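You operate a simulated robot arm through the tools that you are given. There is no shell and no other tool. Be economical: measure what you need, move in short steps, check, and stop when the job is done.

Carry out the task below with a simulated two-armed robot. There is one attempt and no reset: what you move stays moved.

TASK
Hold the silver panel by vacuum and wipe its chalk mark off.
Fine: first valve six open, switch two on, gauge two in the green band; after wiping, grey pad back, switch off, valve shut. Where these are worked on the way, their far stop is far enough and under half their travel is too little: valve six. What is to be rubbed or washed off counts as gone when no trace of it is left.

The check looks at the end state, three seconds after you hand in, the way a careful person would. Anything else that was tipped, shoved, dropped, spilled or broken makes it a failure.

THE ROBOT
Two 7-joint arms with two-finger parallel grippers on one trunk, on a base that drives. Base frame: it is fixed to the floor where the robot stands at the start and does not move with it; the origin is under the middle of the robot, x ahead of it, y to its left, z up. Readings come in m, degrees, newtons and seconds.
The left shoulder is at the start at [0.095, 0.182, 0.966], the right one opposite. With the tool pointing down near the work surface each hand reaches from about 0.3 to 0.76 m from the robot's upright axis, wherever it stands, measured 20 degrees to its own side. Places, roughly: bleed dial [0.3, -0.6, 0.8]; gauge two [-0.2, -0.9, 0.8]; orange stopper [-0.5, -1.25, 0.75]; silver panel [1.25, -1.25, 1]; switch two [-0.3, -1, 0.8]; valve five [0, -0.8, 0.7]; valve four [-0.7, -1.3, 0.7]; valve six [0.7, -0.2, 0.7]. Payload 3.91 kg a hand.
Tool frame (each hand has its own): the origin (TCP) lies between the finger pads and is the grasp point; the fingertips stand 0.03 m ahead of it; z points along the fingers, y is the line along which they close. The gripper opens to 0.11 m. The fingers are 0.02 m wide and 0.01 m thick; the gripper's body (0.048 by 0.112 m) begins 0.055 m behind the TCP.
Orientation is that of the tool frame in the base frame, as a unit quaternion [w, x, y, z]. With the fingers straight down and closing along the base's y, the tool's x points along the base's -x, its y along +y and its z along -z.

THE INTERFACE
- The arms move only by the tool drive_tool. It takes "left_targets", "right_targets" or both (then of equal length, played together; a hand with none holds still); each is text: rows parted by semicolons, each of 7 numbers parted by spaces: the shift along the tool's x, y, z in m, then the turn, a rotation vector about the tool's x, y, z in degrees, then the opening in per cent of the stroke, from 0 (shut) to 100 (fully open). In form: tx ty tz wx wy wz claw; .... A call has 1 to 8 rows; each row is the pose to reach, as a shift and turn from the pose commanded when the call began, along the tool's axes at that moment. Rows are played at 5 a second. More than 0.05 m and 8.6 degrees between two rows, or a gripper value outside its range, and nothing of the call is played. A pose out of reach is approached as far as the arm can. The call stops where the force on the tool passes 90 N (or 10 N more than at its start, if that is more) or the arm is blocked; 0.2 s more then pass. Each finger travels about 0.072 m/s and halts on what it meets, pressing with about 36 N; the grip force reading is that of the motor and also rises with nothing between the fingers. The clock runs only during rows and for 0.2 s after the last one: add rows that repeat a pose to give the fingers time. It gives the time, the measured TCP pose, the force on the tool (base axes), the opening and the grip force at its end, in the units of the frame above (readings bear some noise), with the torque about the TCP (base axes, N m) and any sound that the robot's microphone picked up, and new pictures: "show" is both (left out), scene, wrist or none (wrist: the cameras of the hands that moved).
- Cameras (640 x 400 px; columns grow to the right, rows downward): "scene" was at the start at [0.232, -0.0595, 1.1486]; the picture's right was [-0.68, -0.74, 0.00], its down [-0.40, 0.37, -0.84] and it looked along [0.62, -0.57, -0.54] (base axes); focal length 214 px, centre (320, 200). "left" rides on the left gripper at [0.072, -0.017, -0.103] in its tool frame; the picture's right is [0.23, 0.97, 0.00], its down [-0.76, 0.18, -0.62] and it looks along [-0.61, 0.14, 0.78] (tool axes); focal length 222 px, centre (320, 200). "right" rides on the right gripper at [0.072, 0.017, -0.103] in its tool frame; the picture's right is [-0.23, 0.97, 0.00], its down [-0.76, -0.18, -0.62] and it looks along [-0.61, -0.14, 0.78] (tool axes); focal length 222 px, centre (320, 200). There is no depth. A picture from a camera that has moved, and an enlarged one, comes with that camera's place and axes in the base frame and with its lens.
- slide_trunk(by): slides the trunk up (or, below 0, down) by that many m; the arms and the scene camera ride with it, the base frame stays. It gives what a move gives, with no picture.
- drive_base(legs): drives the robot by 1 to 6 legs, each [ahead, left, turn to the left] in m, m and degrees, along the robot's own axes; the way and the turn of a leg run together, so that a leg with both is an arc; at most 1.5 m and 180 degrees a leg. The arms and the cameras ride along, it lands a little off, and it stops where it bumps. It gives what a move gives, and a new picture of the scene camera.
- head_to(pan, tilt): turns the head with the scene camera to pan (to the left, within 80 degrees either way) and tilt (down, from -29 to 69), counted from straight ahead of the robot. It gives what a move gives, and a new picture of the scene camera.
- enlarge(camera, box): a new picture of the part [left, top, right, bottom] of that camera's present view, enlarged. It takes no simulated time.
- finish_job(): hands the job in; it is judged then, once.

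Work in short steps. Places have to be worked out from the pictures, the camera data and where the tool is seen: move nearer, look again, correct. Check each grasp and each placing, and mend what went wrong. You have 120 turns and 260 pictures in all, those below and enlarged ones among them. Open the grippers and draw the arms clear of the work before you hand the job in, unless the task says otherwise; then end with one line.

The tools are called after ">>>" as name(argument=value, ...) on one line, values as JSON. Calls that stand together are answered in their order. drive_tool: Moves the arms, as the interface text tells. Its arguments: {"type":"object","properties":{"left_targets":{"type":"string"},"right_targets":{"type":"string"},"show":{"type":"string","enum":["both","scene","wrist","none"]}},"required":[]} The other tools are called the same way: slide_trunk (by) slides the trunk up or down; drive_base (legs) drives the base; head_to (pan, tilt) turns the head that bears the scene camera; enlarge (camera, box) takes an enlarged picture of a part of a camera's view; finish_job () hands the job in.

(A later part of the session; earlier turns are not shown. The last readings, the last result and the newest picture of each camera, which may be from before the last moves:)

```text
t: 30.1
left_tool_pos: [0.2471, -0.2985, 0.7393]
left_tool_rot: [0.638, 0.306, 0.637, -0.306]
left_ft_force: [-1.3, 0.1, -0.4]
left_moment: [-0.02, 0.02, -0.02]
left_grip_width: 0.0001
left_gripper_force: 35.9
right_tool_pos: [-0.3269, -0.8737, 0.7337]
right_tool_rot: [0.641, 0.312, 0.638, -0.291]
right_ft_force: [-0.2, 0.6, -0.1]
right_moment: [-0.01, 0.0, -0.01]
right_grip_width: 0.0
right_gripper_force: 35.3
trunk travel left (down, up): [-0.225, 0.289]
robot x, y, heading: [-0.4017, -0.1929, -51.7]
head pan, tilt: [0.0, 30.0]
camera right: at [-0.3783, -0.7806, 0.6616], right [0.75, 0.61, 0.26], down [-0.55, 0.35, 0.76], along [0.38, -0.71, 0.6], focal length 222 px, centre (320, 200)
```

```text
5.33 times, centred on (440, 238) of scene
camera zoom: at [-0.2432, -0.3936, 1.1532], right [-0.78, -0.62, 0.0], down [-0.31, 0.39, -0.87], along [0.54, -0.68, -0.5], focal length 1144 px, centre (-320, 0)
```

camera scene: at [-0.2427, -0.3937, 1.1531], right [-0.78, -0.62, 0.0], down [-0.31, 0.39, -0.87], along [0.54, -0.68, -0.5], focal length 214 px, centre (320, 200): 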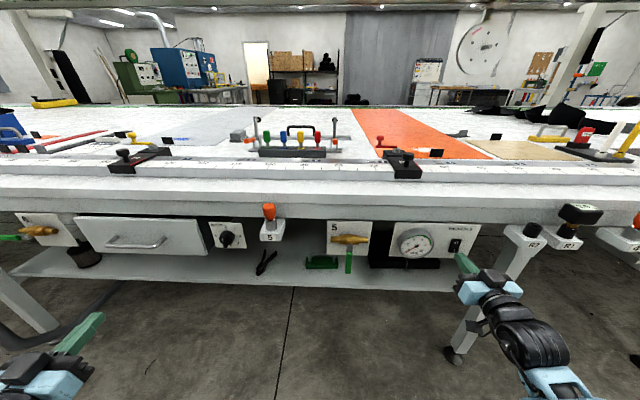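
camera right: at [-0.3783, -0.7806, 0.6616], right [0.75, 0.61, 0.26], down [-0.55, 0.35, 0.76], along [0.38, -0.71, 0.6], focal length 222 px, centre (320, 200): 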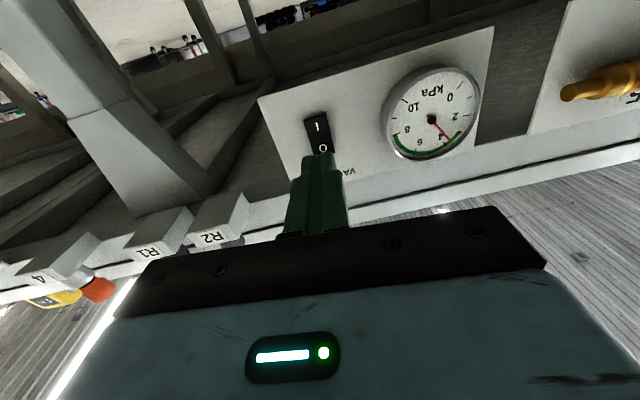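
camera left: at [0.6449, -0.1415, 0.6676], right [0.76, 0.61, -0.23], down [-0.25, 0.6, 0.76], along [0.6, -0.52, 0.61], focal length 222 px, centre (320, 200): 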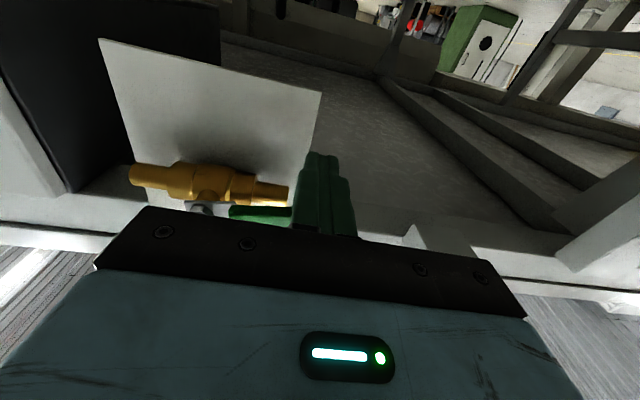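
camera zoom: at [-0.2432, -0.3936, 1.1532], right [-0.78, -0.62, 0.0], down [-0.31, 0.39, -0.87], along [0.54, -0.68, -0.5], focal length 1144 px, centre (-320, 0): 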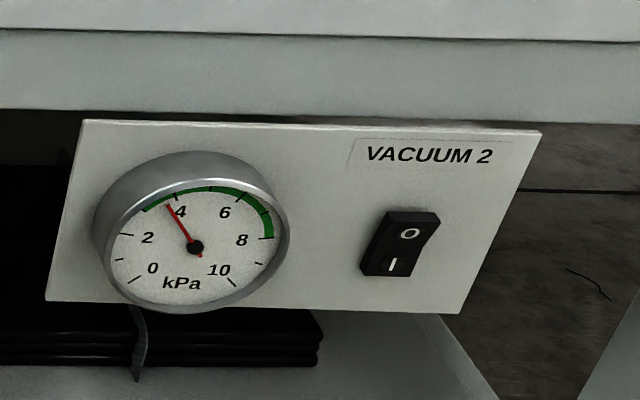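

The switch is on and the gauge needle stands near 3.7 kPa, inside the green band. I bring both hands back up with fingers down, in two calls.

>>> drive_tool(left_targets="-0.04 0 -0.012 0 8 0 0; -0.08 0 -0.024 0 16 0 0; -0.12 0 -0.036 0 24 0 0; -0.16 0 -0.048 0 32 0 0; -0.2 0 -0.05 0 40 0 0; -0.24 0 -0.05 0 48 0 0; -0.28 0 -0.05 0 56 0 0; -0.32 0 -0.05 0 64 0 0", right_targets="-0.04 0 -0.025 0 8 0 0; -0.08 0 -0.05 0 16 0 0; -0.12 0 -0.075 0 24 0 0; -0.16 0 -0.1 0 32 0 0; -0.2 0 -0.12 0 40 0 0; -0.24 0 -0.13 0 48 0 0; -0.28 0 -0.13 0 56 0 0; -0.32 0 -0.13 0 64 0 0", show="scene")

>>> enlarge(camera="scene", box=[380, 200, 500, 275])

```text
t: 31.9
left_tool_pos: [0.2155, -0.2591, 1.0599]
left_tool_rot: [0.203, 0.421, 0.879, -0.097]
left_ft_force: [0.4, 0.5, -0.1]
left_moment: [0.02, -0.01, -0.01]
left_grip_width: 0.0
left_gripper_force: 36.4
right_tool_pos: [-0.4171, -0.7794, 1.0551]
right_tool_rot: [0.205, 0.418, 0.882, -0.079]
right_ft_force: [-0.4, 0.4, 0.3]
right_moment: [0.03, 0.03, 0.01]
right_grip_width: 0.0
right_gripper_force: 36.0
trunk travel left (down, up): [-0.225, 0.289]
robot x, y, heading: [-0.4028, -0.1914, -51.2]
head pan, tilt: [0.0, 30.0]
camera scene: at [-0.2432, -0.394, 1.153], right [-0.78, -0.62, 0.0], down [-0.31, 0.39, -0.87], along [0.54, -0.68, -0.5], focal length 214 px, centre (320, 200)
```

scene: 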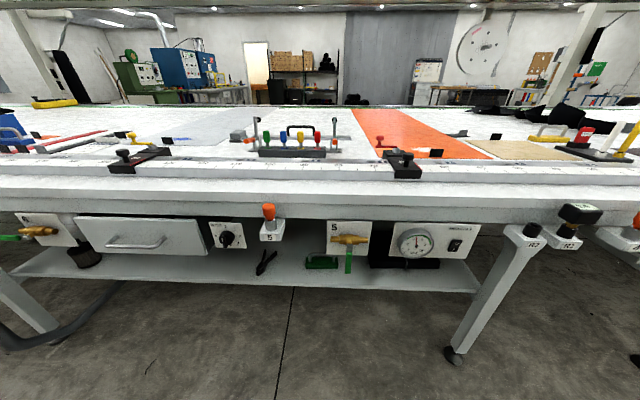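

```text
5.33 times, centred on (440, 238) of scene
camera zoom: at [-0.2432, -0.394, 1.153], right [-0.78, -0.62, 0.0], down [-0.31, 0.39, -0.87], along [0.54, -0.68, -0.5], focal length 1144 px, centre (-320, 0)
```

zoom: 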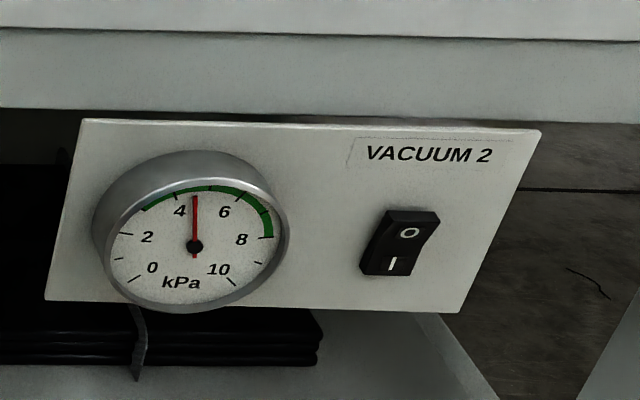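

The gauge rose to 4.7, still in band; I'll recheck. I finish pitching the hands down and drive left toward the panel.

>>> drive_tool(left_targets="0 0 0 0 7 0 0; 0 0 0 0 14 0 0; 0 0 0 0 21 0 0; 0 0 0 0 25 0 0", right_targets="0 0 0 0 7 0 40; 0 0 0 0 14 0 60; 0 0 0 0 21 0 80; 0 0 0 0 25 -2 100", show="none")

>>> drive_base(legs=[[0, 0.5, 0]])

>>> enlarge(camera="scene", box=[160, 90, 400, 240])

>>> enlarge(camera="scene", box=[480, 160, 640, 260])

```text
t: 32.9
left_tool_pos: [0.2167, -0.2588, 1.0579]
left_tool_rot: [0.007, 0.432, 0.902, -0.004]
left_ft_force: [-0.7, -0.6, -0.3]
left_moment: [0.0, -0.02, 0.0]
left_grip_width: 0.0
left_gripper_force: 35.6
right_tool_pos: [-0.4171, -0.7822, 1.0566]
right_tool_rot: [0.008, 0.411, 0.912, 0.008]
right_ft_force: [-0.5, -0.1, 0.6]
right_moment: [0.02, 0.0, -0.01]
right_grip_width: 0.11
right_gripper_force: 0.1
trunk travel left (down, up): [-0.225, 0.289]
robot x, y, heading: [-0.402, -0.1952, -51.4]
head pan, tilt: [0.0, 30.0]
```

```text
t: 37.8
left_tool_pos: [0.6044, 0.0517, 1.0585]
left_tool_rot: [0.008, 0.434, 0.901, -0.004]
left_ft_force: [-0.6, -0.3, -0.9]
left_moment: [0.01, 0.01, -0.01]
left_grip_width: 0.0
left_gripper_force: 35.9
right_tool_pos: [-0.027, -0.4703, 1.0567]
right_tool_rot: [0.008, 0.411, 0.911, 0.008]
right_ft_force: [0.1, 0.0, -1.0]
right_moment: [0.02, 0.01, 0.0]
right_grip_width: 0.1099
right_gripper_force: 0.1
trunk travel left (down, up): [-0.225, 0.289]
robot x, y, heading: [-0.0107, 0.1175, -51.3]
head pan, tilt: [0.0, 30.0]
camera scene: at [0.1469, -0.0824, 1.1531], right [-0.78, -0.62, 0.0], down [-0.31, 0.39, -0.87], along [0.54, -0.68, -0.5], focal length 214 px, centre (320, 200)
```

scene: 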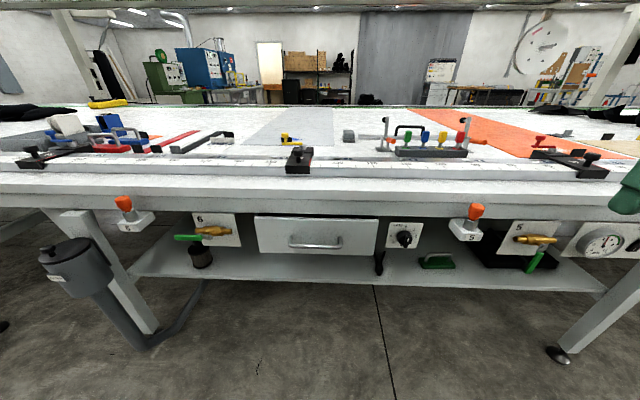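

```text
2.67 times, centred on (280, 165) of scene
camera zoom: at [0.1469, -0.0824, 1.1531], right [-0.78, -0.62, 0.0], down [-0.31, 0.39, -0.87], along [0.54, -0.68, -0.5], focal length 572 px, centre (427, 293)
```

zoom: 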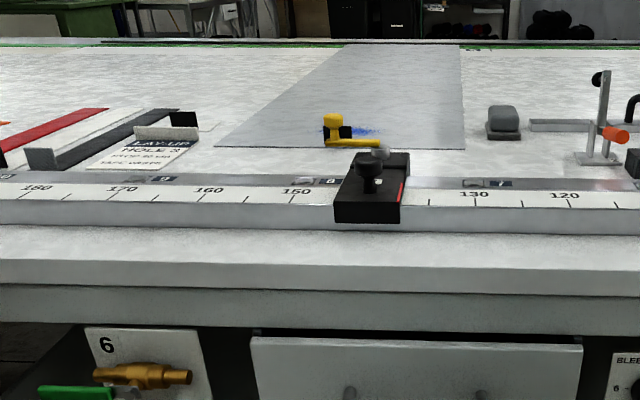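

```text
4.00 times, centred on (560, 210) of scene
camera zoom: at [0.1469, -0.0824, 1.1531], right [-0.78, -0.62, 0.0], down [-0.31, 0.39, -0.87], along [0.54, -0.68, -0.5], focal length 858 px, centre (-640, 160)
```

zoom: 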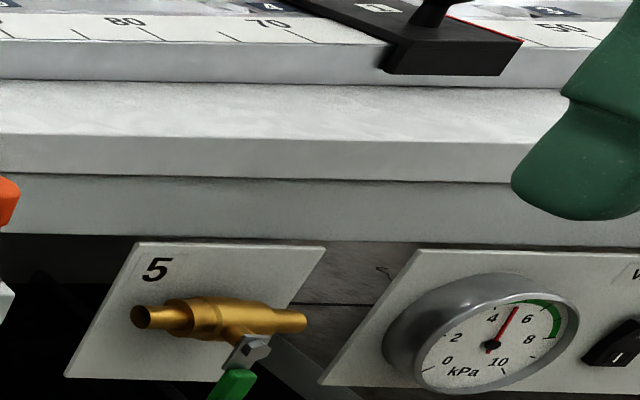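

The gauge is steady near 4.8 (green). The panel is at z≈0.90, its near edge 1.16 m ahead of me; I must get closer, so I look down to see the base's footprint against the bench and shelf.

>>> head_to(pan=0, tilt=69)

>>> slide_trunk(by=0.2)

```text
t: 38.9
left_tool_pos: [0.6056, 0.0509, 1.0601]
left_tool_rot: [0.008, 0.433, 0.901, -0.004]
left_ft_force: [0.9, 0.1, 1.0]
left_moment: [-0.04, -0.03, 0.0]
left_grip_width: 0.0001
left_gripper_force: 36.2
right_tool_pos: [-0.0279, -0.4709, 1.0561]
right_tool_rot: [0.008, 0.411, 0.911, 0.009]
right_ft_force: [0.4, -0.7, -0.1]
right_moment: [0.01, 0.0, -0.02]
right_grip_width: 0.1101
right_gripper_force: 0.1
trunk travel left (down, up): [-0.225, 0.289]
robot x, y, heading: [-0.0166, 0.1158, -51.4]
head pan, tilt: [0.0, 68.8]
camera scene: at [0.1253, -0.0555, 1.1017], right [-0.78, -0.62, 0.0], down [-0.58, 0.73, -0.36], along [0.23, -0.28, -0.93], focal length 214 px, centre (320, 200)
```

scene: 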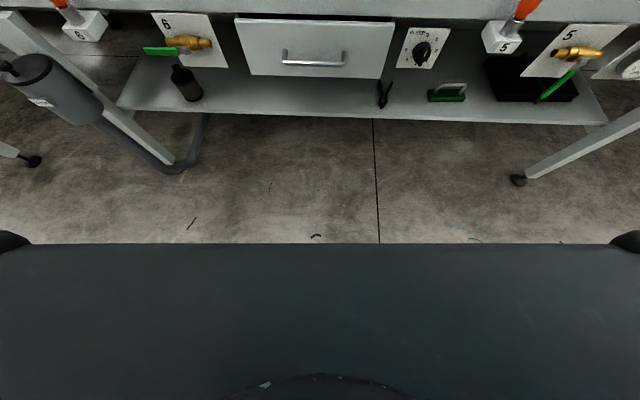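

```text
t: 41.0
left_tool_pos: [0.606, 0.0527, 1.2575]
left_tool_rot: [0.007, 0.433, 0.901, -0.004]
left_ft_force: [0.2, 0.8, -1.1]
left_moment: [0.02, 0.01, -0.03]
left_grip_width: 0.0
left_gripper_force: 35.6
right_tool_pos: [-0.0281, -0.471, 1.2556]
right_tool_rot: [0.007, 0.412, 0.911, 0.009]
right_ft_force: [0.3, 0.7, 0.3]
right_moment: [0.02, -0.01, 0.03]
right_grip_width: 0.1101
right_gripper_force: 0.0
trunk travel left (down, up): [-0.425, 0.089]
robot x, y, heading: [-0.0101, 0.1149, -51.8]
head pan, tilt: [0.0, 68.8]
```

I take a fresh look after raising the trunk, to see whether the base is visible.

>>> head_to(pan=35, tilt=69)

>>> head_to(pan=0, tilt=40)

```text
t: 42.0
left_tool_pos: [0.6062, 0.0516, 1.2597]
left_tool_rot: [0.007, 0.434, 0.901, -0.003]
left_ft_force: [-0.6, -0.4, -0.3]
left_moment: [-0.02, 0.02, -0.03]
left_grip_width: 0.0
left_gripper_force: 36.3
right_tool_pos: [-0.0276, -0.4704, 1.2573]
right_tool_rot: [0.008, 0.41, 0.912, 0.009]
right_ft_force: [-0.8, 0.1, -0.1]
right_moment: [0.01, 0.0, 0.01]
right_grip_width: 0.1103
right_gripper_force: 0.1
trunk travel left (down, up): [-0.425, 0.089]
robot x, y, heading: [-0.0167, 0.1203, -51.5]
head pan, tilt: [35.0, 68.8]
camera scene: at [0.1029, 0.0238, 1.313], right [-0.28, -0.96, 0.0], down [-0.89, 0.26, -0.36], along [0.35, -0.1, -0.93], focal length 214 px, centre (320, 200)
```

scene: 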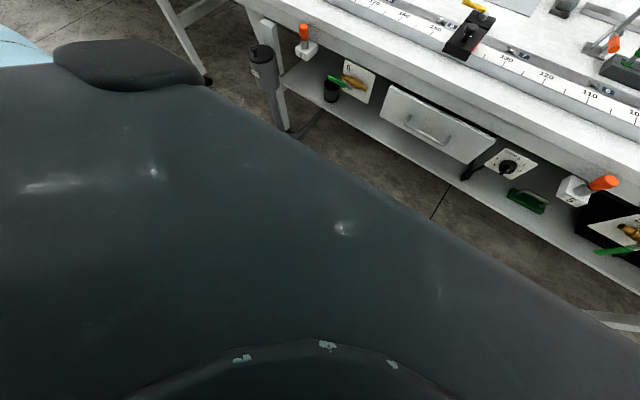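

```text
t: 43.0
left_tool_pos: [0.6041, 0.0519, 1.2582]
left_tool_rot: [0.008, 0.434, 0.901, -0.004]
left_ft_force: [0.3, -0.3, 1.0]
left_moment: [0.02, 0.01, 0.01]
left_grip_width: 0.0
left_gripper_force: 36.4
right_tool_pos: [-0.0281, -0.4705, 1.2564]
right_tool_rot: [0.008, 0.411, 0.911, 0.008]
right_ft_force: [0.3, 0.1, 0.4]
right_moment: [0.02, -0.01, -0.01]
right_grip_width: 0.1101
right_gripper_force: 0.1
trunk travel left (down, up): [-0.425, 0.089]
robot x, y, heading: [-0.013, 0.119, -51.5]
head pan, tilt: [0.0, 40.0]
camera scene: at [0.1024, -0.0266, 1.349], right [-0.78, -0.62, 0.0], down [-0.4, 0.5, -0.77], along [0.48, -0.6, -0.64], focal length 214 px, centre (320, 200)
```

scene: 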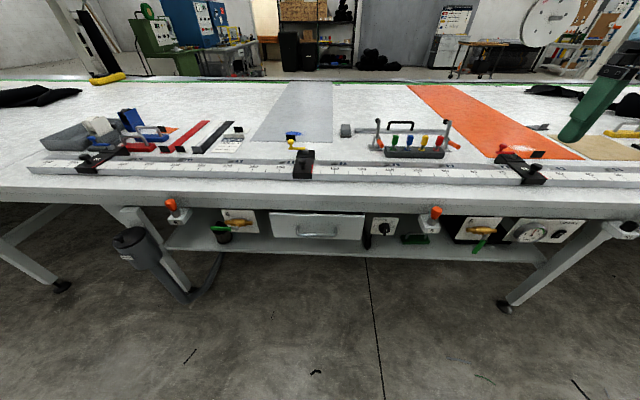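

From this height the tabletop is seen better; I enlarge the panel area.

>>> enlarge(camera="scene", box=[240, 80, 400, 180])

```text
4.00 times, centred on (320, 130) of scene
camera zoom: at [0.1024, -0.0266, 1.349], right [-0.78, -0.62, 0.0], down [-0.4, 0.5, -0.77], along [0.48, -0.6, -0.64], focal length 858 px, centre (320, 480)
```

zoom: 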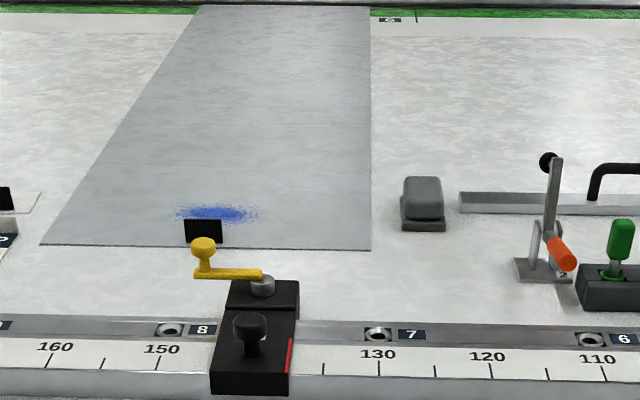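

The mark lies at about 1.26 m ahead, 0.13 m left (11×6 cm); the pad at 1.22 m ahead, 0.13 m right; the flag and the yellow arm stand in front of the mark. I drive ahead 0.3 m with the hands held high.

>>> drive_base(legs=[[0.3, 0, 0]])

>>> head_to(pan=0, tilt=55)

```text
t: 45.1
left_tool_pos: [0.7944, -0.1866, 1.2593]
left_tool_rot: [0.008, 0.435, 0.9, -0.003]
left_ft_force: [0.2, 0.1, 0.1]
left_moment: [-0.02, -0.02, 0.0]
left_grip_width: 0.0001
left_gripper_force: 36.2
right_tool_pos: [0.16, -0.7081, 1.2561]
right_tool_rot: [0.008, 0.412, 0.911, 0.009]
right_ft_force: [-0.2, -0.9, -0.7]
right_moment: [0.01, 0.0, -0.01]
right_grip_width: 0.1101
right_gripper_force: 0.0
trunk travel left (down, up): [-0.425, 0.089]
robot x, y, heading: [0.1728, -0.1176, -51.5]
head pan, tilt: [0.0, 40.0]
camera scene: at [0.2905, -0.2638, 1.3492], right [-0.78, -0.62, 0.0], down [-0.4, 0.5, -0.77], along [0.48, -0.6, -0.64], focal length 214 px, centre (320, 200)
```

scene: 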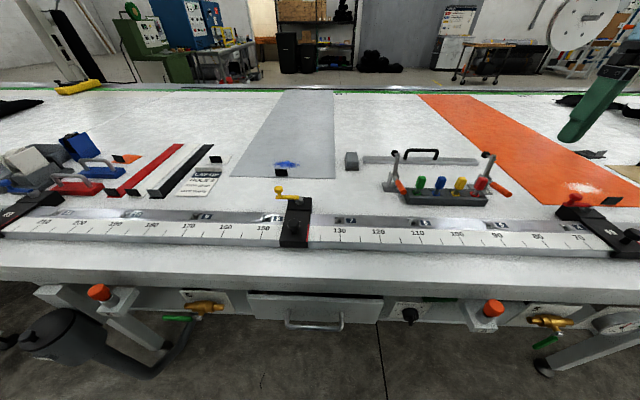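

```text
t: 45.9
left_tool_pos: [0.7948, -0.1862, 1.259]
left_tool_rot: [0.008, 0.435, 0.901, -0.005]
left_ft_force: [-1.0, -0.1, -0.3]
left_moment: [0.0, -0.02, -0.02]
left_grip_width: 0.0
left_gripper_force: 36.2
right_tool_pos: [0.1595, -0.707, 1.2564]
right_tool_rot: [0.009, 0.413, 0.911, 0.008]
right_ft_force: [-0.1, -0.1, 0.4]
right_moment: [0.0, -0.01, -0.01]
right_grip_width: 0.11
right_gripper_force: 0.1
trunk travel left (down, up): [-0.425, 0.089]
robot x, y, heading: [0.179, -0.117, -51.6]
head pan, tilt: [0.0, 55.0]
camera scene: at [0.2825, -0.2537, 1.3285], right [-0.78, -0.62, 0.0], down [-0.51, 0.64, -0.57], along [0.36, -0.45, -0.82], focal length 214 px, centre (320, 200)
```

scene: 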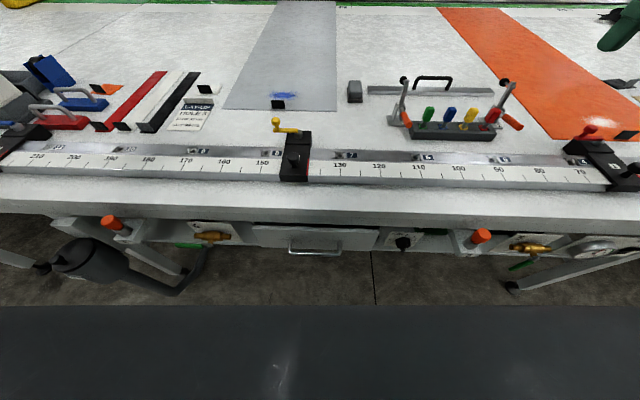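

I enlarge the region again for measurement from here.

>>> enlarge(camera="scene", box=[230, 60, 422, 180])

```text
3.33 times, centred on (326, 120) of scene
camera zoom: at [0.2825, -0.2537, 1.3285], right [-0.78, -0.62, 0.0], down [-0.51, 0.64, -0.57], along [0.36, -0.45, -0.82], focal length 715 px, centre (300, 467)
```

zoom: 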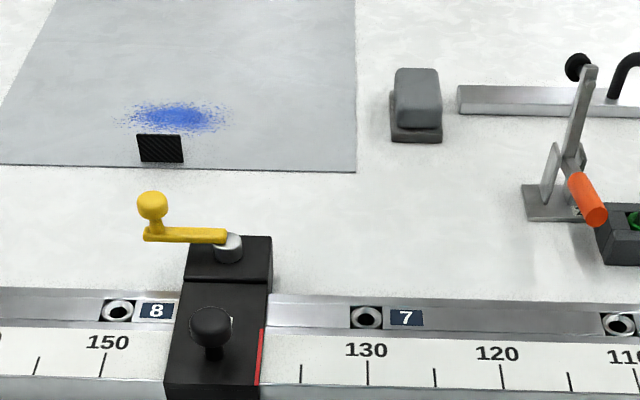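

Mark: about 0.90–0.965 m ahead, 0.07–0.20 m left; pad about 0.92 m ahead, 0.12 m right. I'll use the left arm, so I go 6 cm closer and 10 cm right.

>>> drive_base(legs=[[0.06, -0.1, 0]])

>>> drive_tool(left_targets="-0.04 -0.02 0 0 -6 0 20; -0.08 -0.045 0 0 -12 0 40; -0.12 -0.07 0 0 -18 0 60; -0.16 -0.095 0 0 -24 0 80; -0.2 -0.12 0 0 -30 0 90; -0.23 -0.145 0 0 -36 0 90; -0.26 -0.175 0 0 -42 0 90; -0.26 -0.21 0 0 -45 0 90")

```text
t: 47.4
left_tool_pos: [0.7531, -0.293, 1.2595]
left_tool_rot: [0.008, 0.435, 0.901, -0.005]
left_ft_force: [0.8, -0.1, -0.5]
left_moment: [-0.03, 0.03, -0.01]
left_grip_width: 0.0003
left_gripper_force: 36.1
right_tool_pos: [0.1192, -0.8147, 1.2574]
right_tool_rot: [0.009, 0.412, 0.911, 0.009]
right_ft_force: [-0.6, 0.0, 0.3]
right_moment: [0.0, 0.04, -0.01]
right_grip_width: 0.1101
right_gripper_force: 0.0
trunk travel left (down, up): [-0.425, 0.089]
robot x, y, heading: [0.1355, -0.2236, -51.3]
head pan, tilt: [0.0, 55.0]
camera scene: at [0.2423, -0.3606, 1.3284], right [-0.78, -0.62, 0.0], down [-0.51, 0.64, -0.57], along [0.36, -0.45, -0.82], focal length 214 px, centre (320, 200)
```

scene: 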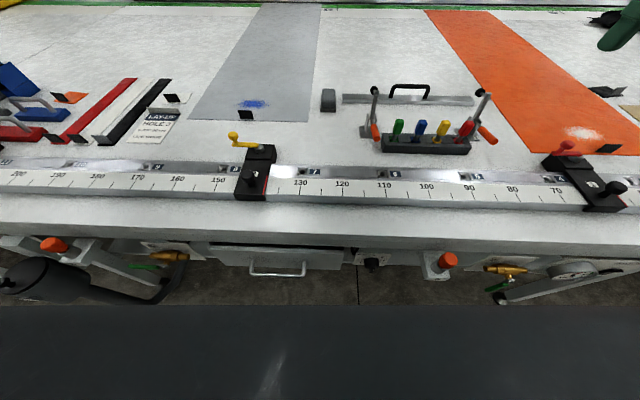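

```text
t: 49.2
left_tool_pos: [0.7637, -0.6148, 1.2718]
left_tool_rot: [0.354, 0.398, 0.829, -0.17]
left_ft_force: [-0.4, -0.1, 0.7]
left_moment: [-0.01, -0.02, 0.02]
left_grip_width: 0.0991
left_gripper_force: 0.1
left hand out of reach, approached as far as the arm can: row 8
right_tool_pos: [0.1177, -0.8114, 1.2582]
right_tool_rot: [0.009, 0.412, 0.911, 0.008]
right_ft_force: [-0.8, 0.3, 0.5]
right_moment: [0.02, -0.02, 0.01]
right_grip_width: 0.11
right_gripper_force: 0.1
trunk travel left (down, up): [-0.425, 0.089]
robot x, y, heading: [0.132, -0.2238, -51.6]
head pan, tilt: [0.0, 55.0]
camera scene: at [0.2406, -0.3594, 1.3288], right [-0.78, -0.62, 0.0], down [-0.51, 0.64, -0.57], along [0.36, -0.45, -0.82], focal length 214 px, centre (320, 200)
camera left: at [0.6718, -0.5282, 1.2908], right [0.66, 0.73, -0.16], down [0.19, 0.05, 0.98], along [0.72, -0.68, -0.1], focal length 222 px, centre (320, 200)
```

scene: 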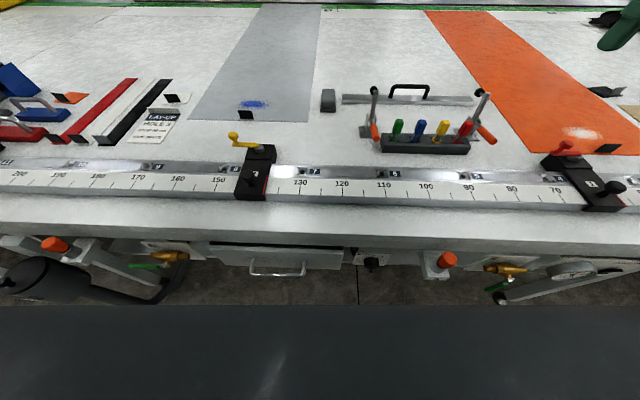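
left: 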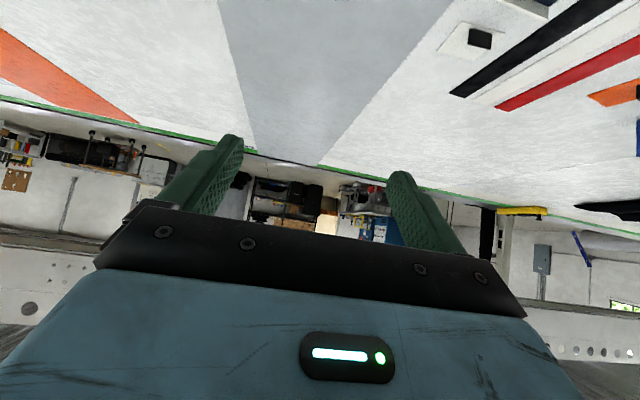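

The TCP is at 0.70 ahead, 0.25 left, z 1.27 with 46° tilt. I lower and extend it toward a point above the pad to test reach, avoiding everything by staying at z≥1.07.

>>> drive_tool(left_targets="0.019 -0.025 0.029 0 0 0 90; 0.037 -0.05 0.058 0 0 0 90; 0.055 -0.075 0.087 0 0 0 90; 0.074 -0.1 0.116 0 0 0 90; 0.092 -0.125 0.145 0 0 0 90; 0.11 -0.15 0.174 0 0 0 90")

```text
t: 50.6
left_tool_pos: [0.7352, -0.6541, 1.123]
left_tool_rot: [0.354, 0.399, 0.829, -0.171]
left_ft_force: [-0.7, 0.7, 0.0]
left_moment: [0.0, -0.02, 0.0]
left_grip_width: 0.0988
left_gripper_force: 0.0
left hand out of reach, approached as far as the arm can: row 1, 2, 3, 4, 5, 6
right_tool_pos: [0.1201, -0.814, 1.2572]
right_tool_rot: [0.009, 0.413, 0.911, 0.008]
right_ft_force: [-0.5, -0.1, 0.2]
right_moment: [-0.01, 0.0, -0.05]
right_grip_width: 0.1101
right_gripper_force: 0.0
trunk travel left (down, up): [-0.425, 0.089]
robot x, y, heading: [0.1337, -0.2272, -51.6]
head pan, tilt: [0.0, 55.0]
camera scene: at [0.2422, -0.3605, 1.3285], right [-0.78, -0.62, 0.0], down [-0.51, 0.64, -0.57], along [0.36, -0.45, -0.82], focal length 214 px, centre (320, 200)
camera left: at [0.6437, -0.5674, 1.143], right [0.66, 0.73, -0.17], down [0.19, 0.05, 0.98], along [0.73, -0.68, -0.11], focal length 222 px, centre (320, 200)
```

scene: 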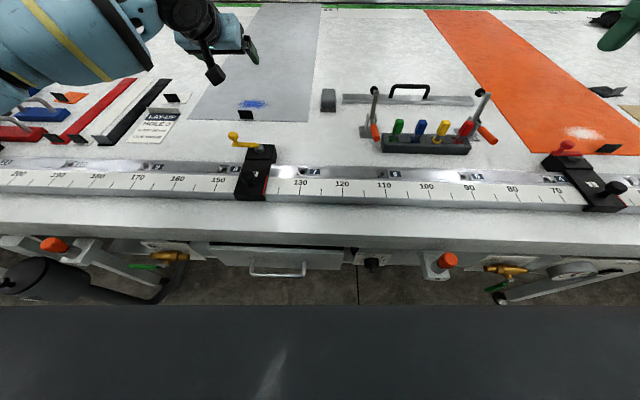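
left: 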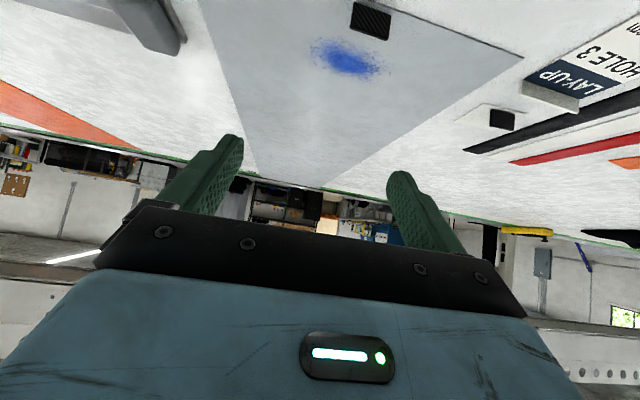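

The arm balks at 45° tilt (perhaps a wrist limit rather than length). I test a smaller tilt of about 20° with the hand pushed ahead.

>>> drive_tool(left_targets="-0.01 0 0.01 0 8 0 90; -0.03 0 0.03 0 16 0 90; -0.05 0 0.05 0 24 0 90; -0.075 0 0.08 0 24 0 90; -0.1 0 0.105 0 24 0 90")

```text
t: 51.8
left_tool_pos: [0.8033, -0.5828, 1.1172]
left_tool_rot: [0.172, 0.427, 0.884, -0.084]
left_ft_force: [0.4, -0.1, 0.7]
left_moment: [0.02, 0.0, -0.01]
left_grip_width: 0.0993
left_gripper_force: 0.1
left hand out of reach, approached as far as the arm can: row 1, 2, 3, 4, 5
right_tool_pos: [0.1196, -0.8149, 1.2563]
right_tool_rot: [0.008, 0.412, 0.911, 0.009]
right_ft_force: [0.3, -0.2, -0.3]
right_moment: [0.03, 0.01, -0.01]
right_grip_width: 0.1101
right_gripper_force: 0.0
trunk travel left (down, up): [-0.425, 0.089]
robot x, y, heading: [0.1357, -0.2267, -51.6]
head pan, tilt: [0.0, 55.0]
camera scene: at [0.2427, -0.3616, 1.3281], right [-0.78, -0.62, 0.0], down [-0.51, 0.64, -0.57], along [0.36, -0.45, -0.82], focal length 214 px, centre (320, 200)
camera left: at [0.7232, -0.5105, 1.1841], right [0.63, 0.77, -0.09], down [0.43, -0.26, 0.86], along [0.64, -0.58, -0.5], focal length 222 px, centre (320, 200)
```

scene: 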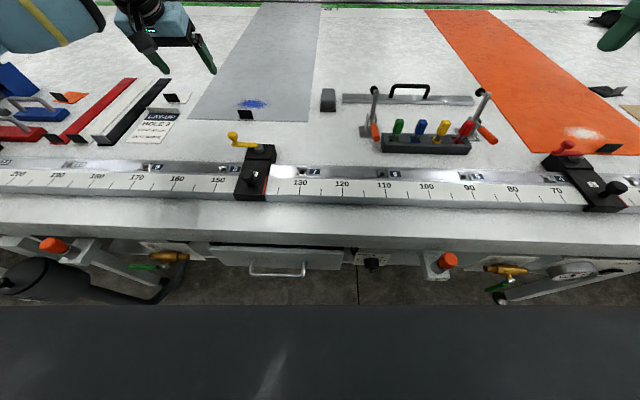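
left: 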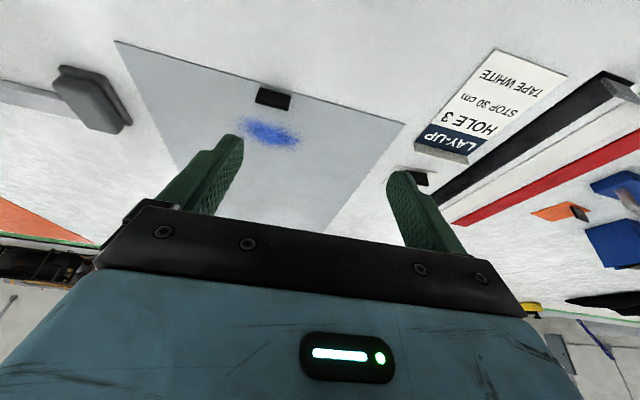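

Still bound near 0.69 m ahead. I test with the tool straight down to find the true forward limit.

>>> drive_tool(left_targets="0 0 0 0 8 0 90; 0 0 0 0 16 0 90; 0 0 0 0 21.5 0 90; -0.037 0 0.015 0 21.5 0 90; -0.074 0 0.03 0 21.5 0 90; -0.11 0 0.045 0 21.5 0 90", show="none")

```text
t: 53.2
left_tool_pos: [0.8371, -0.4952, 1.086]
left_tool_rot: [0.003, 0.434, 0.901, -0.002]
left_ft_force: [-0.2, 0.1, -0.1]
left_moment: [0.02, -0.01, 0.0]
left_grip_width: 0.0989
left_gripper_force: 0.1
left hand out of reach, approached as far as the arm can: row 1, 2, 3, 4, 5, 6
right_tool_pos: [0.1198, -0.8146, 1.2571]
right_tool_rot: [0.007, 0.412, 0.911, 0.008]
right_ft_force: [0.2, 1.4, -0.4]
right_moment: [-0.04, -0.01, -0.01]
right_grip_width: 0.1101
right_gripper_force: 0.0
trunk travel left (down, up): [-0.425, 0.089]
robot x, y, heading: [0.1363, -0.2246, -51.5]
head pan, tilt: [0.0, 55.0]
```

With the tool down the limit is the stated ~0.76 m; pad and mark lie at about 0.87–0.89 m, so the base must come ~0.15 m closer. To judge the clearance between torso and bench edge I yaw the right hand so its camera looks sideways along the gap.

>>> drive_tool(right_targets="0 0 0 0 0 -8 60; 0 0 0 0 0 -16 60; 0 -0.01 0 0 0 -24 60; 0 -0.02 0 0 0 -32 60; 0 -0.03 0 0 0 -40 60; 0 -0.03 0 0 0 -48 60; 0 -0.03 0 0 0 -56 60; 0 -0.03 0 0 0 -64 60", show="wrist")

```text
t: 55.0
left_tool_pos: [0.8361, -0.4945, 1.0848]
left_tool_rot: [0.004, 0.434, 0.901, -0.002]
left_ft_force: [-0.3, 0.5, -0.7]
left_moment: [0.01, 0.03, 0.02]
left_grip_width: 0.0993
left_gripper_force: 0.1
right_tool_pos: [0.1551, -0.6595, 1.2104]
right_tool_rot: [0.013, -0.131, 0.991, 0.002]
right_ft_force: [-0.9, 1.6, 0.0]
right_moment: [-0.03, -0.01, 0.01]
right_grip_width: 0.0657
right_gripper_force: 0.0
right hand out of reach, approached as far as the arm can: row 3, 4, 5, 6, 7, 8
trunk travel left (down, up): [-0.425, 0.089]
robot x, y, heading: [0.1363, -0.2271, -51.7]
head pan, tilt: [0.0, 55.0]
camera right: at [0.0787, -0.6619, 1.3116], right [-0.03, 1.0, 0.01], down [0.77, 0.02, 0.64], along [0.64, 0.03, -0.77], focal length 222 px, centre (320, 200)
```

right: 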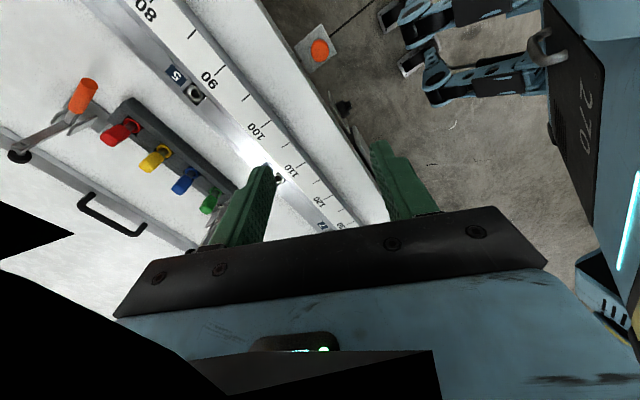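

This view shows slim legs beneath the robot and a chest plate near the bench edge (gap ~0.12 m). I need the torso's profile, so I swing the right hand out and turn its camera further toward the robot.

>>> drive_tool(right_targets="0.004 -0.022 0 0 -4 -6 60; 0.008 -0.044 0 0 -8 -12 60; 0.012 -0.066 0 0 -12 -18 60; 0.016 -0.088 0 0 -16 -24 60; 0.02 -0.11 0 0 -20 -30 60; 0.024 -0.132 0 0 -24 -36 60; 0.028 -0.155 0 0 -28 -42 60; 0.03 -0.178 0 0 -32 -48 60", show="wrist")

```text
t: 56.8
left_tool_pos: [0.8353, -0.4945, 1.0858]
left_tool_rot: [0.003, 0.434, 0.901, -0.002]
left_ft_force: [-0.4, -0.8, 1.2]
left_moment: [-0.03, 0.01, -0.01]
left_grip_width: 0.099
left_gripper_force: 0.0
right_tool_pos: [0.2059, -0.4821, 1.209]
right_tool_rot: [0.265, -0.448, 0.854, 0.011]
right_ft_force: [0.2, 0.6, 0.3]
right_moment: [-0.04, 0.0, -0.03]
right_grip_width: 0.0661
right_gripper_force: 0.2
right hand out of reach, approached as far as the arm can: row 1, 2, 3, 4, 5, 6, 7, 8
trunk travel left (down, up): [-0.425, 0.089]
robot x, y, heading: [0.1339, -0.2211, -51.4]
head pan, tilt: [0.0, 55.0]
camera right: at [0.1144, -0.5544, 1.2598], right [-0.65, 0.75, -0.11], down [0.21, 0.31, 0.93], along [0.73, 0.58, -0.36], focal length 222 px, centre (320, 200)
```

right: 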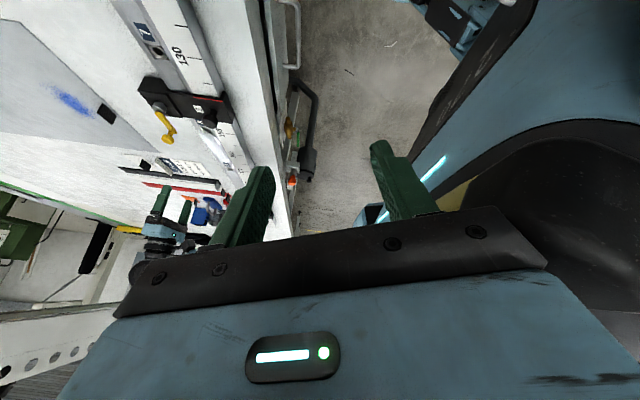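

The torso recedes below chest height, so at table level there is enough room to come ~0.2 m closer. First I bring the right hand back out to its side.

>>> drive_tool(right_targets="0.034 -0.018 -0.021 0 4 6 60; 0.067 -0.036 -0.042 0 8 12 60; 0.101 -0.054 -0.062 0 12 18 60; 0.134 -0.072 -0.083 0 16 24 60; 0.168 -0.09 -0.104 0 20 30 60; 0.202 -0.108 -0.125 0 24 36 60; 0.235 -0.126 -0.145 0 28 42 60; 0.269 -0.144 -0.166 0 32 48 60", show="none")

>>> drive_tool(right_targets="0 0 -0.01 0 0 8 60; 0 0 -0.02 0 0 16 60; 0 0 -0.03 0 0 24 60; 0 0 -0.04 0 0 32 60; 0 0 -0.04 0 0 40 60; 0 0 -0.04 0 0 48 60; 0 0 -0.04 0 0 56 60; 0 0 -0.04 0 0 64 60", show="wrist")

```text
t: 58.6
left_tool_pos: [0.8366, -0.495, 1.0861]
left_tool_rot: [0.003, 0.434, 0.901, -0.002]
left_ft_force: [0.3, 0.6, 0.1]
left_moment: [-0.03, 0.0, 0.01]
left_grip_width: 0.099
left_gripper_force: 0.0
right_tool_pos: [0.1652, -0.6993, 1.2158]
right_tool_rot: [-0.002, -0.049, 0.999, -0.003]
right_ft_force: [0.6, 0.2, -0.5]
right_moment: [0.04, 0.01, 0.02]
right_grip_width: 0.066
right_gripper_force: 0.1
right hand out of reach, approached as far as the arm can: row 1, 2, 3, 4, 5, 6, 7, 8
trunk travel left (down, up): [-0.425, 0.089]
robot x, y, heading: [0.1359, -0.227, -51.2]
head pan, tilt: [0.0, 55.0]
```

```text
t: 60.4
left_tool_pos: [0.8359, -0.4964, 1.0857]
left_tool_rot: [0.004, 0.434, 0.901, -0.002]
left_ft_force: [-0.2, -0.4, -1.1]
left_moment: [0.0, -0.01, 0.0]
left_grip_width: 0.099
left_gripper_force: 0.1
right_tool_pos: [0.161, -0.6951, 1.2523]
right_tool_rot: [0.0, 0.485, 0.875, -0.004]
right_ft_force: [0.1, -0.6, -0.6]
right_moment: [0.02, 0.02, 0.05]
right_grip_width: 0.0659
right_gripper_force: 0.1
trunk travel left (down, up): [-0.425, 0.089]
robot x, y, heading: [0.1365, -0.2221, -51.5]
head pan, tilt: [0.0, 55.0]
camera right: at [0.1379, -0.6241, 1.3543], right [0.95, 0.32, -0.01], down [0.26, -0.74, 0.63], along [0.2, -0.6, -0.78], focal length 222 px, centre (320, 200)
```

right: 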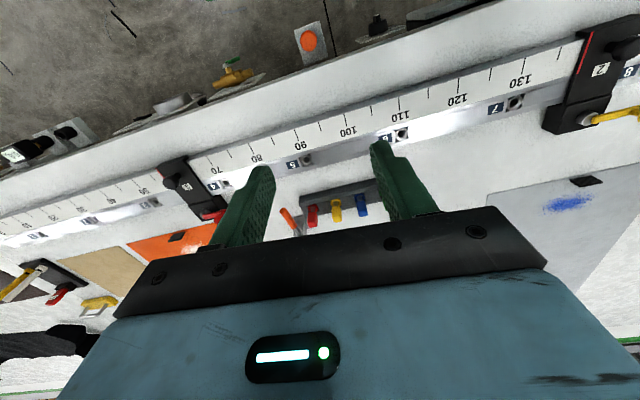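

Right hand is clear again. I drive 0.12 m ahead and 0.08 m right, and watch for a bump.

>>> drive_base(legs=[[0, -0.08, 0], [0.12, 0, 0]])

```text
t: 62.6
left_tool_pos: [0.8483, -0.6398, 1.0861]
left_tool_rot: [0.004, 0.435, 0.9, -0.002]
left_ft_force: [-1.0, 0.4, -0.2]
left_moment: [-0.01, 0.02, -0.01]
left_grip_width: 0.0989
left_gripper_force: 0.1
right_tool_pos: [0.1749, -0.8403, 1.2511]
right_tool_rot: [0.001, 0.484, 0.875, -0.004]
right_ft_force: [-0.2, -0.5, -0.3]
right_moment: [0.02, 0.01, 0.0]
right_grip_width: 0.0659
right_gripper_force: 0.0
trunk travel left (down, up): [-0.425, 0.089]
robot x, y, heading: [0.1503, -0.3712, -51.8]
head pan, tilt: [0.0, 55.0]
camera scene: at [0.2542, -0.5047, 1.3285], right [-0.78, -0.62, 0.0], down [-0.51, 0.64, -0.57], along [0.36, -0.45, -0.82], focal length 214 px, centre (320, 200)
```

scene: 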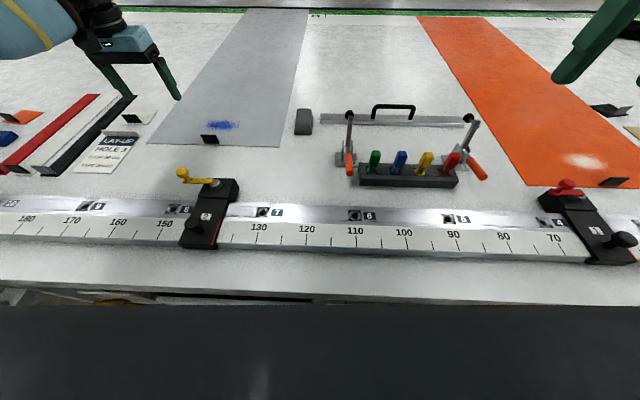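

No bump, and the torso still has room at table height. I go another 8 cm ahead, then enlarge for measurement.

>>> drive_base(legs=[[0.08, 0, 0]])

>>> enlarge(camera="scene", box=[130, 100, 354, 240])

```text
t: 63.7
left_tool_pos: [0.899, -0.705, 1.0854]
left_tool_rot: [0.004, 0.434, 0.901, -0.002]
left_ft_force: [0.4, -0.4, 0.0]
left_moment: [0.01, 0.03, 0.01]
left_grip_width: 0.099
left_gripper_force: 0.1
right_tool_pos: [0.2228, -0.9038, 1.2519]
right_tool_rot: [0.0, 0.484, 0.875, -0.005]
right_ft_force: [0.5, -0.1, -0.1]
right_moment: [0.04, 0.01, 0.03]
right_grip_width: 0.0662
right_gripper_force: 0.0
trunk travel left (down, up): [-0.425, 0.089]
robot x, y, heading: [0.1964, -0.432, -51.6]
head pan, tilt: [0.0, 55.0]
camera scene: at [0.3047, -0.569, 1.3284], right [-0.78, -0.62, 0.0], down [-0.51, 0.64, -0.57], along [0.36, -0.45, -0.82], focal length 214 px, centre (320, 200)
```

scene: 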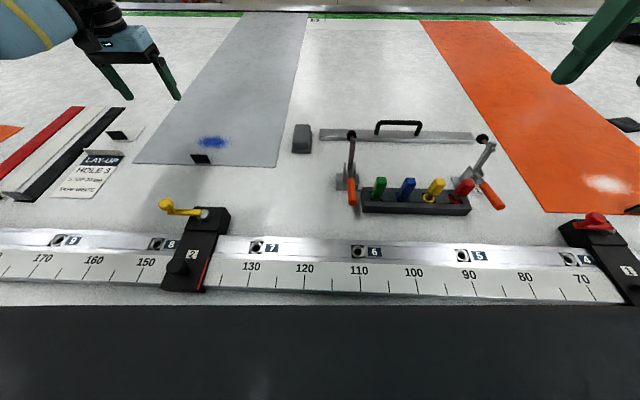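

```text
2.86 times, centred on (242, 170) of scene
camera zoom: at [0.3047, -0.569, 1.3284], right [-0.78, -0.62, 0.0], down [-0.51, 0.64, -0.57], along [0.36, -0.45, -0.82], focal length 613 px, centre (543, 286)
```

zoom: 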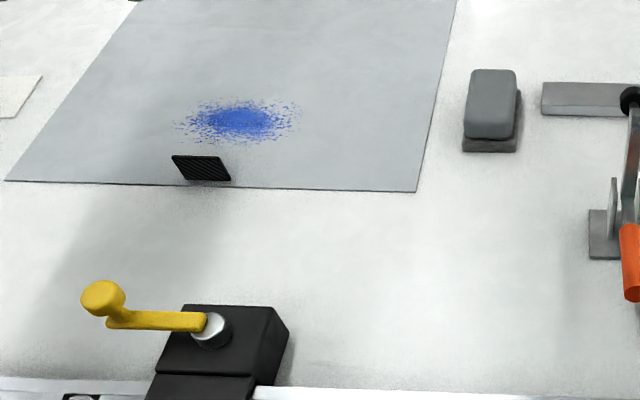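

Pad centre ≈0.683 m ahead, 0.052 m left; mark 0.645–0.725 ahead, 0.25–0.39 left; flag at 0.59. I move the left hand, tool down, above the pad.

>>> drive_tool(left_targets="-0.004 -0.041 0.003 0 0 0 90; -0.008 -0.082 0.007 0 0 0 90; -0.012 -0.123 0.011 0 0 0 90; -0.016 -0.164 0.015 0 0 0 90; -0.02 -0.205 0.018 0 0 0 90; -0.024 -0.246 0.022 0 0 0 90; -0.029 -0.287 0.026 0 0 0 90; -0.034 -0.328 0.03 0 0 0 90")

```text
t: 65.5
left_tool_pos: [0.7329, -0.7591, 1.0534]
left_tool_rot: [0.004, 0.435, 0.9, -0.002]
left_ft_force: [0.0, 0.0, -0.1]
left_moment: [-0.02, -0.02, -0.02]
left_grip_width: 0.099
left_gripper_force: 0.0
left hand out of reach, approached as far as the arm can: row 1, 2, 3, 4, 5, 6, 7, 8
right_tool_pos: [0.2232, -0.9036, 1.2534]
right_tool_rot: [0.001, 0.485, 0.875, -0.005]
right_ft_force: [0.4, -0.4, 0.4]
right_moment: [0.0, -0.01, -0.02]
right_grip_width: 0.066
right_gripper_force: 0.1
trunk travel left (down, up): [-0.425, 0.089]
robot x, y, heading: [0.1959, -0.4332, -51.7]
head pan, tilt: [0.0, 55.0]
camera scene: at [0.3042, -0.5684, 1.3285], right [-0.78, -0.62, 0.0], down [-0.51, 0.64, -0.57], along [0.36, -0.45, -0.82], focal length 214 px, centre (320, 200)
camera left: at [0.6735, -0.7127, 1.1546], right [0.62, 0.78, 0.0], down [0.61, -0.48, 0.63], along [0.49, -0.39, -0.78], focal length 222 px, centre (320, 200)
```

scene: 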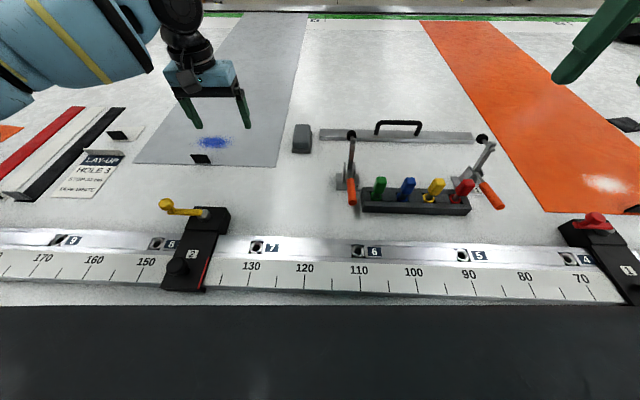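
left: 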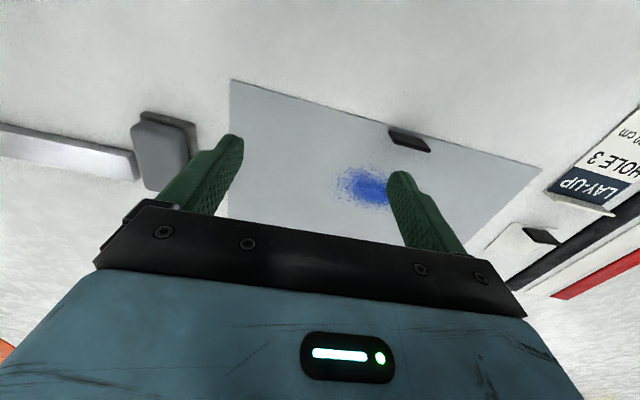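

The hand got stuck inward well short of its geometric reach, so the arm's posture is unfavourable. I return it to a start-like pose (0.5 ahead, slightly left of centre, higher) to reset the posture.

>>> drive_tool(left_targets="0.02 -0.03 -0.02 0 0 0 90; 0.04 -0.06 -0.04 0 0 0 90; 0.06 -0.09 -0.06 0 0 0 90; 0.08 -0.12 -0.08 0 0 0 90; 0.09 -0.15 -0.1 0 0 0 90; 0.09 -0.18 -0.12 0 0 0 90; 0.09 -0.21 -0.14 0 0 0 90; 0.09 -0.235 -0.14 0 0 0 90", show="scene")

```text
t: 67.3
left_tool_pos: [0.6193, -0.7244, 1.1364]
left_tool_rot: [0.004, 0.433, 0.901, -0.003]
left_ft_force: [-0.7, -0.4, -0.2]
left_moment: [-0.03, -0.01, -0.02]
left_grip_width: 0.0992
left_gripper_force: 0.0
left hand out of reach, approached as far as the arm can: row 1, 2, 3, 4, 5, 6, 7, 8
right_tool_pos: [0.2235, -0.9049, 1.2523]
right_tool_rot: [0.001, 0.485, 0.875, -0.004]
right_ft_force: [-0.2, -1.1, 0.0]
right_moment: [0.0, 0.01, 0.0]
right_grip_width: 0.066
right_gripper_force: 0.0
trunk travel left (down, up): [-0.425, 0.089]
robot x, y, heading: [0.1926, -0.4352, -51.7]
head pan, tilt: [0.0, 55.0]
camera scene: at [0.3048, -0.5689, 1.3284], right [-0.78, -0.62, 0.0], down [-0.51, 0.64, -0.57], along [0.36, -0.45, -0.82], focal length 214 px, centre (320, 200)
```

scene: 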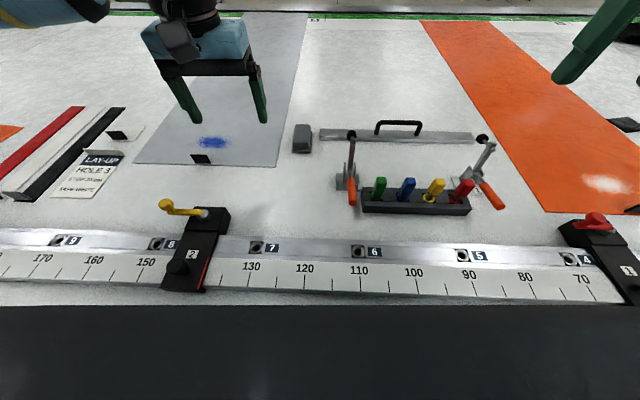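

Still bound. I go back to the last unflagged pose (0.44 ahead, 0.44 left, z 1.26) to unwind the joint, then come inward from there.

>>> drive_tool(left_targets="0.007 0.036 -0.016 0 0 0 90; 0.014 0.072 -0.032 0 0 0 90; 0.021 0.108 -0.048 0 0 0 90; 0.028 0.144 -0.064 0 0 0 90; 0.035 0.18 -0.08 0 0 0 90; 0.042 0.216 -0.095 0 0 0 90; 0.049 0.252 -0.11 0 0 0 90; 0.056 0.286 -0.124 0 0 0 90", show="none")

>>> drive_tool(left_targets="0 -0.045 0 0 0 0 90; 0 -0.09 0 0 0 0 90; 0 -0.135 0 0 0 0 90; 0 -0.18 0 0 0 0 90; 0 -0.225 0 0 0 0 90; 0 -0.27 0 0 0 0 90; 0 -0.315 0 0 0 0 90; 0 -0.36 0 0 0 0 90", show="none")

```text
t: 69.1
left_tool_pos: [0.8173, -0.494, 1.2564]
left_tool_rot: [0.004, 0.435, 0.9, -0.003]
left_ft_force: [0.1, 0.5, 0.7]
left_moment: [-0.02, 0.0, 0.0]
left_grip_width: 0.0989
left_gripper_force: 0.0
right_tool_pos: [0.2224, -0.9042, 1.2521]
right_tool_rot: [0.0, 0.484, 0.875, -0.004]
right_ft_force: [0.7, 0.5, -0.3]
right_moment: [-0.05, -0.02, 0.02]
right_grip_width: 0.0659
right_gripper_force: 0.1
trunk travel left (down, up): [-0.425, 0.089]
robot x, y, heading: [0.1951, -0.4371, -51.6]
head pan, tilt: [0.0, 55.0]
```

```text
t: 70.9
left_tool_pos: [0.5761, -0.6716, 1.2428]
left_tool_rot: [0.006, 0.434, 0.901, -0.003]
left_ft_force: [1.2, 0.1, 0.5]
left_moment: [0.01, -0.01, 0.01]
left_grip_width: 0.099
left_gripper_force: 0.1
left hand out of reach, approached as far as the arm can: row 7, 8
right_tool_pos: [0.2227, -0.9023, 1.2523]
right_tool_rot: [0.001, 0.484, 0.875, -0.005]
right_ft_force: [-0.4, 0.2, -0.3]
right_moment: [-0.02, -0.05, 0.01]
right_grip_width: 0.0657
right_gripper_force: 0.0
trunk travel left (down, up): [-0.425, 0.089]
robot x, y, heading: [0.196, -0.4345, -51.7]
head pan, tilt: [0.0, 55.0]
```

Inward travel stops near 0.15 m left. I test whether yawing the hand clockwise frees the joint.

>>> drive_tool(left_targets="0 0 0 0 0 8 90; 0 0 0 0 0 16 90; 0 0 0 0 0 24 90; 0 -0.04 0 0 0 24 90; 0 -0.08 0 0 0 24 90; 0 -0.12 0 0 0 24 90", show="none")

```text
t: 72.3
left_tool_pos: [0.5741, -0.6763, 1.2406]
left_tool_rot: [0.004, 0.612, 0.791, -0.001]
left_ft_force: [-0.1, 0.1, 0.3]
left_moment: [0.04, 0.02, 0.04]
left_grip_width: 0.099
left_gripper_force: 0.1
left hand out of reach, approached as far as the arm can: row 4, 5, 6
right_tool_pos: [0.2246, -0.9044, 1.2526]
right_tool_rot: [0.0, 0.484, 0.875, -0.004]
right_ft_force: [0.8, 0.4, 0.2]
right_moment: [-0.02, 0.0, 0.0]
right_grip_width: 0.066
right_gripper_force: 0.0
trunk travel left (down, up): [-0.425, 0.089]
robot x, y, heading: [0.1977, -0.4327, -51.7]
head pan, tilt: [0.0, 55.0]
```

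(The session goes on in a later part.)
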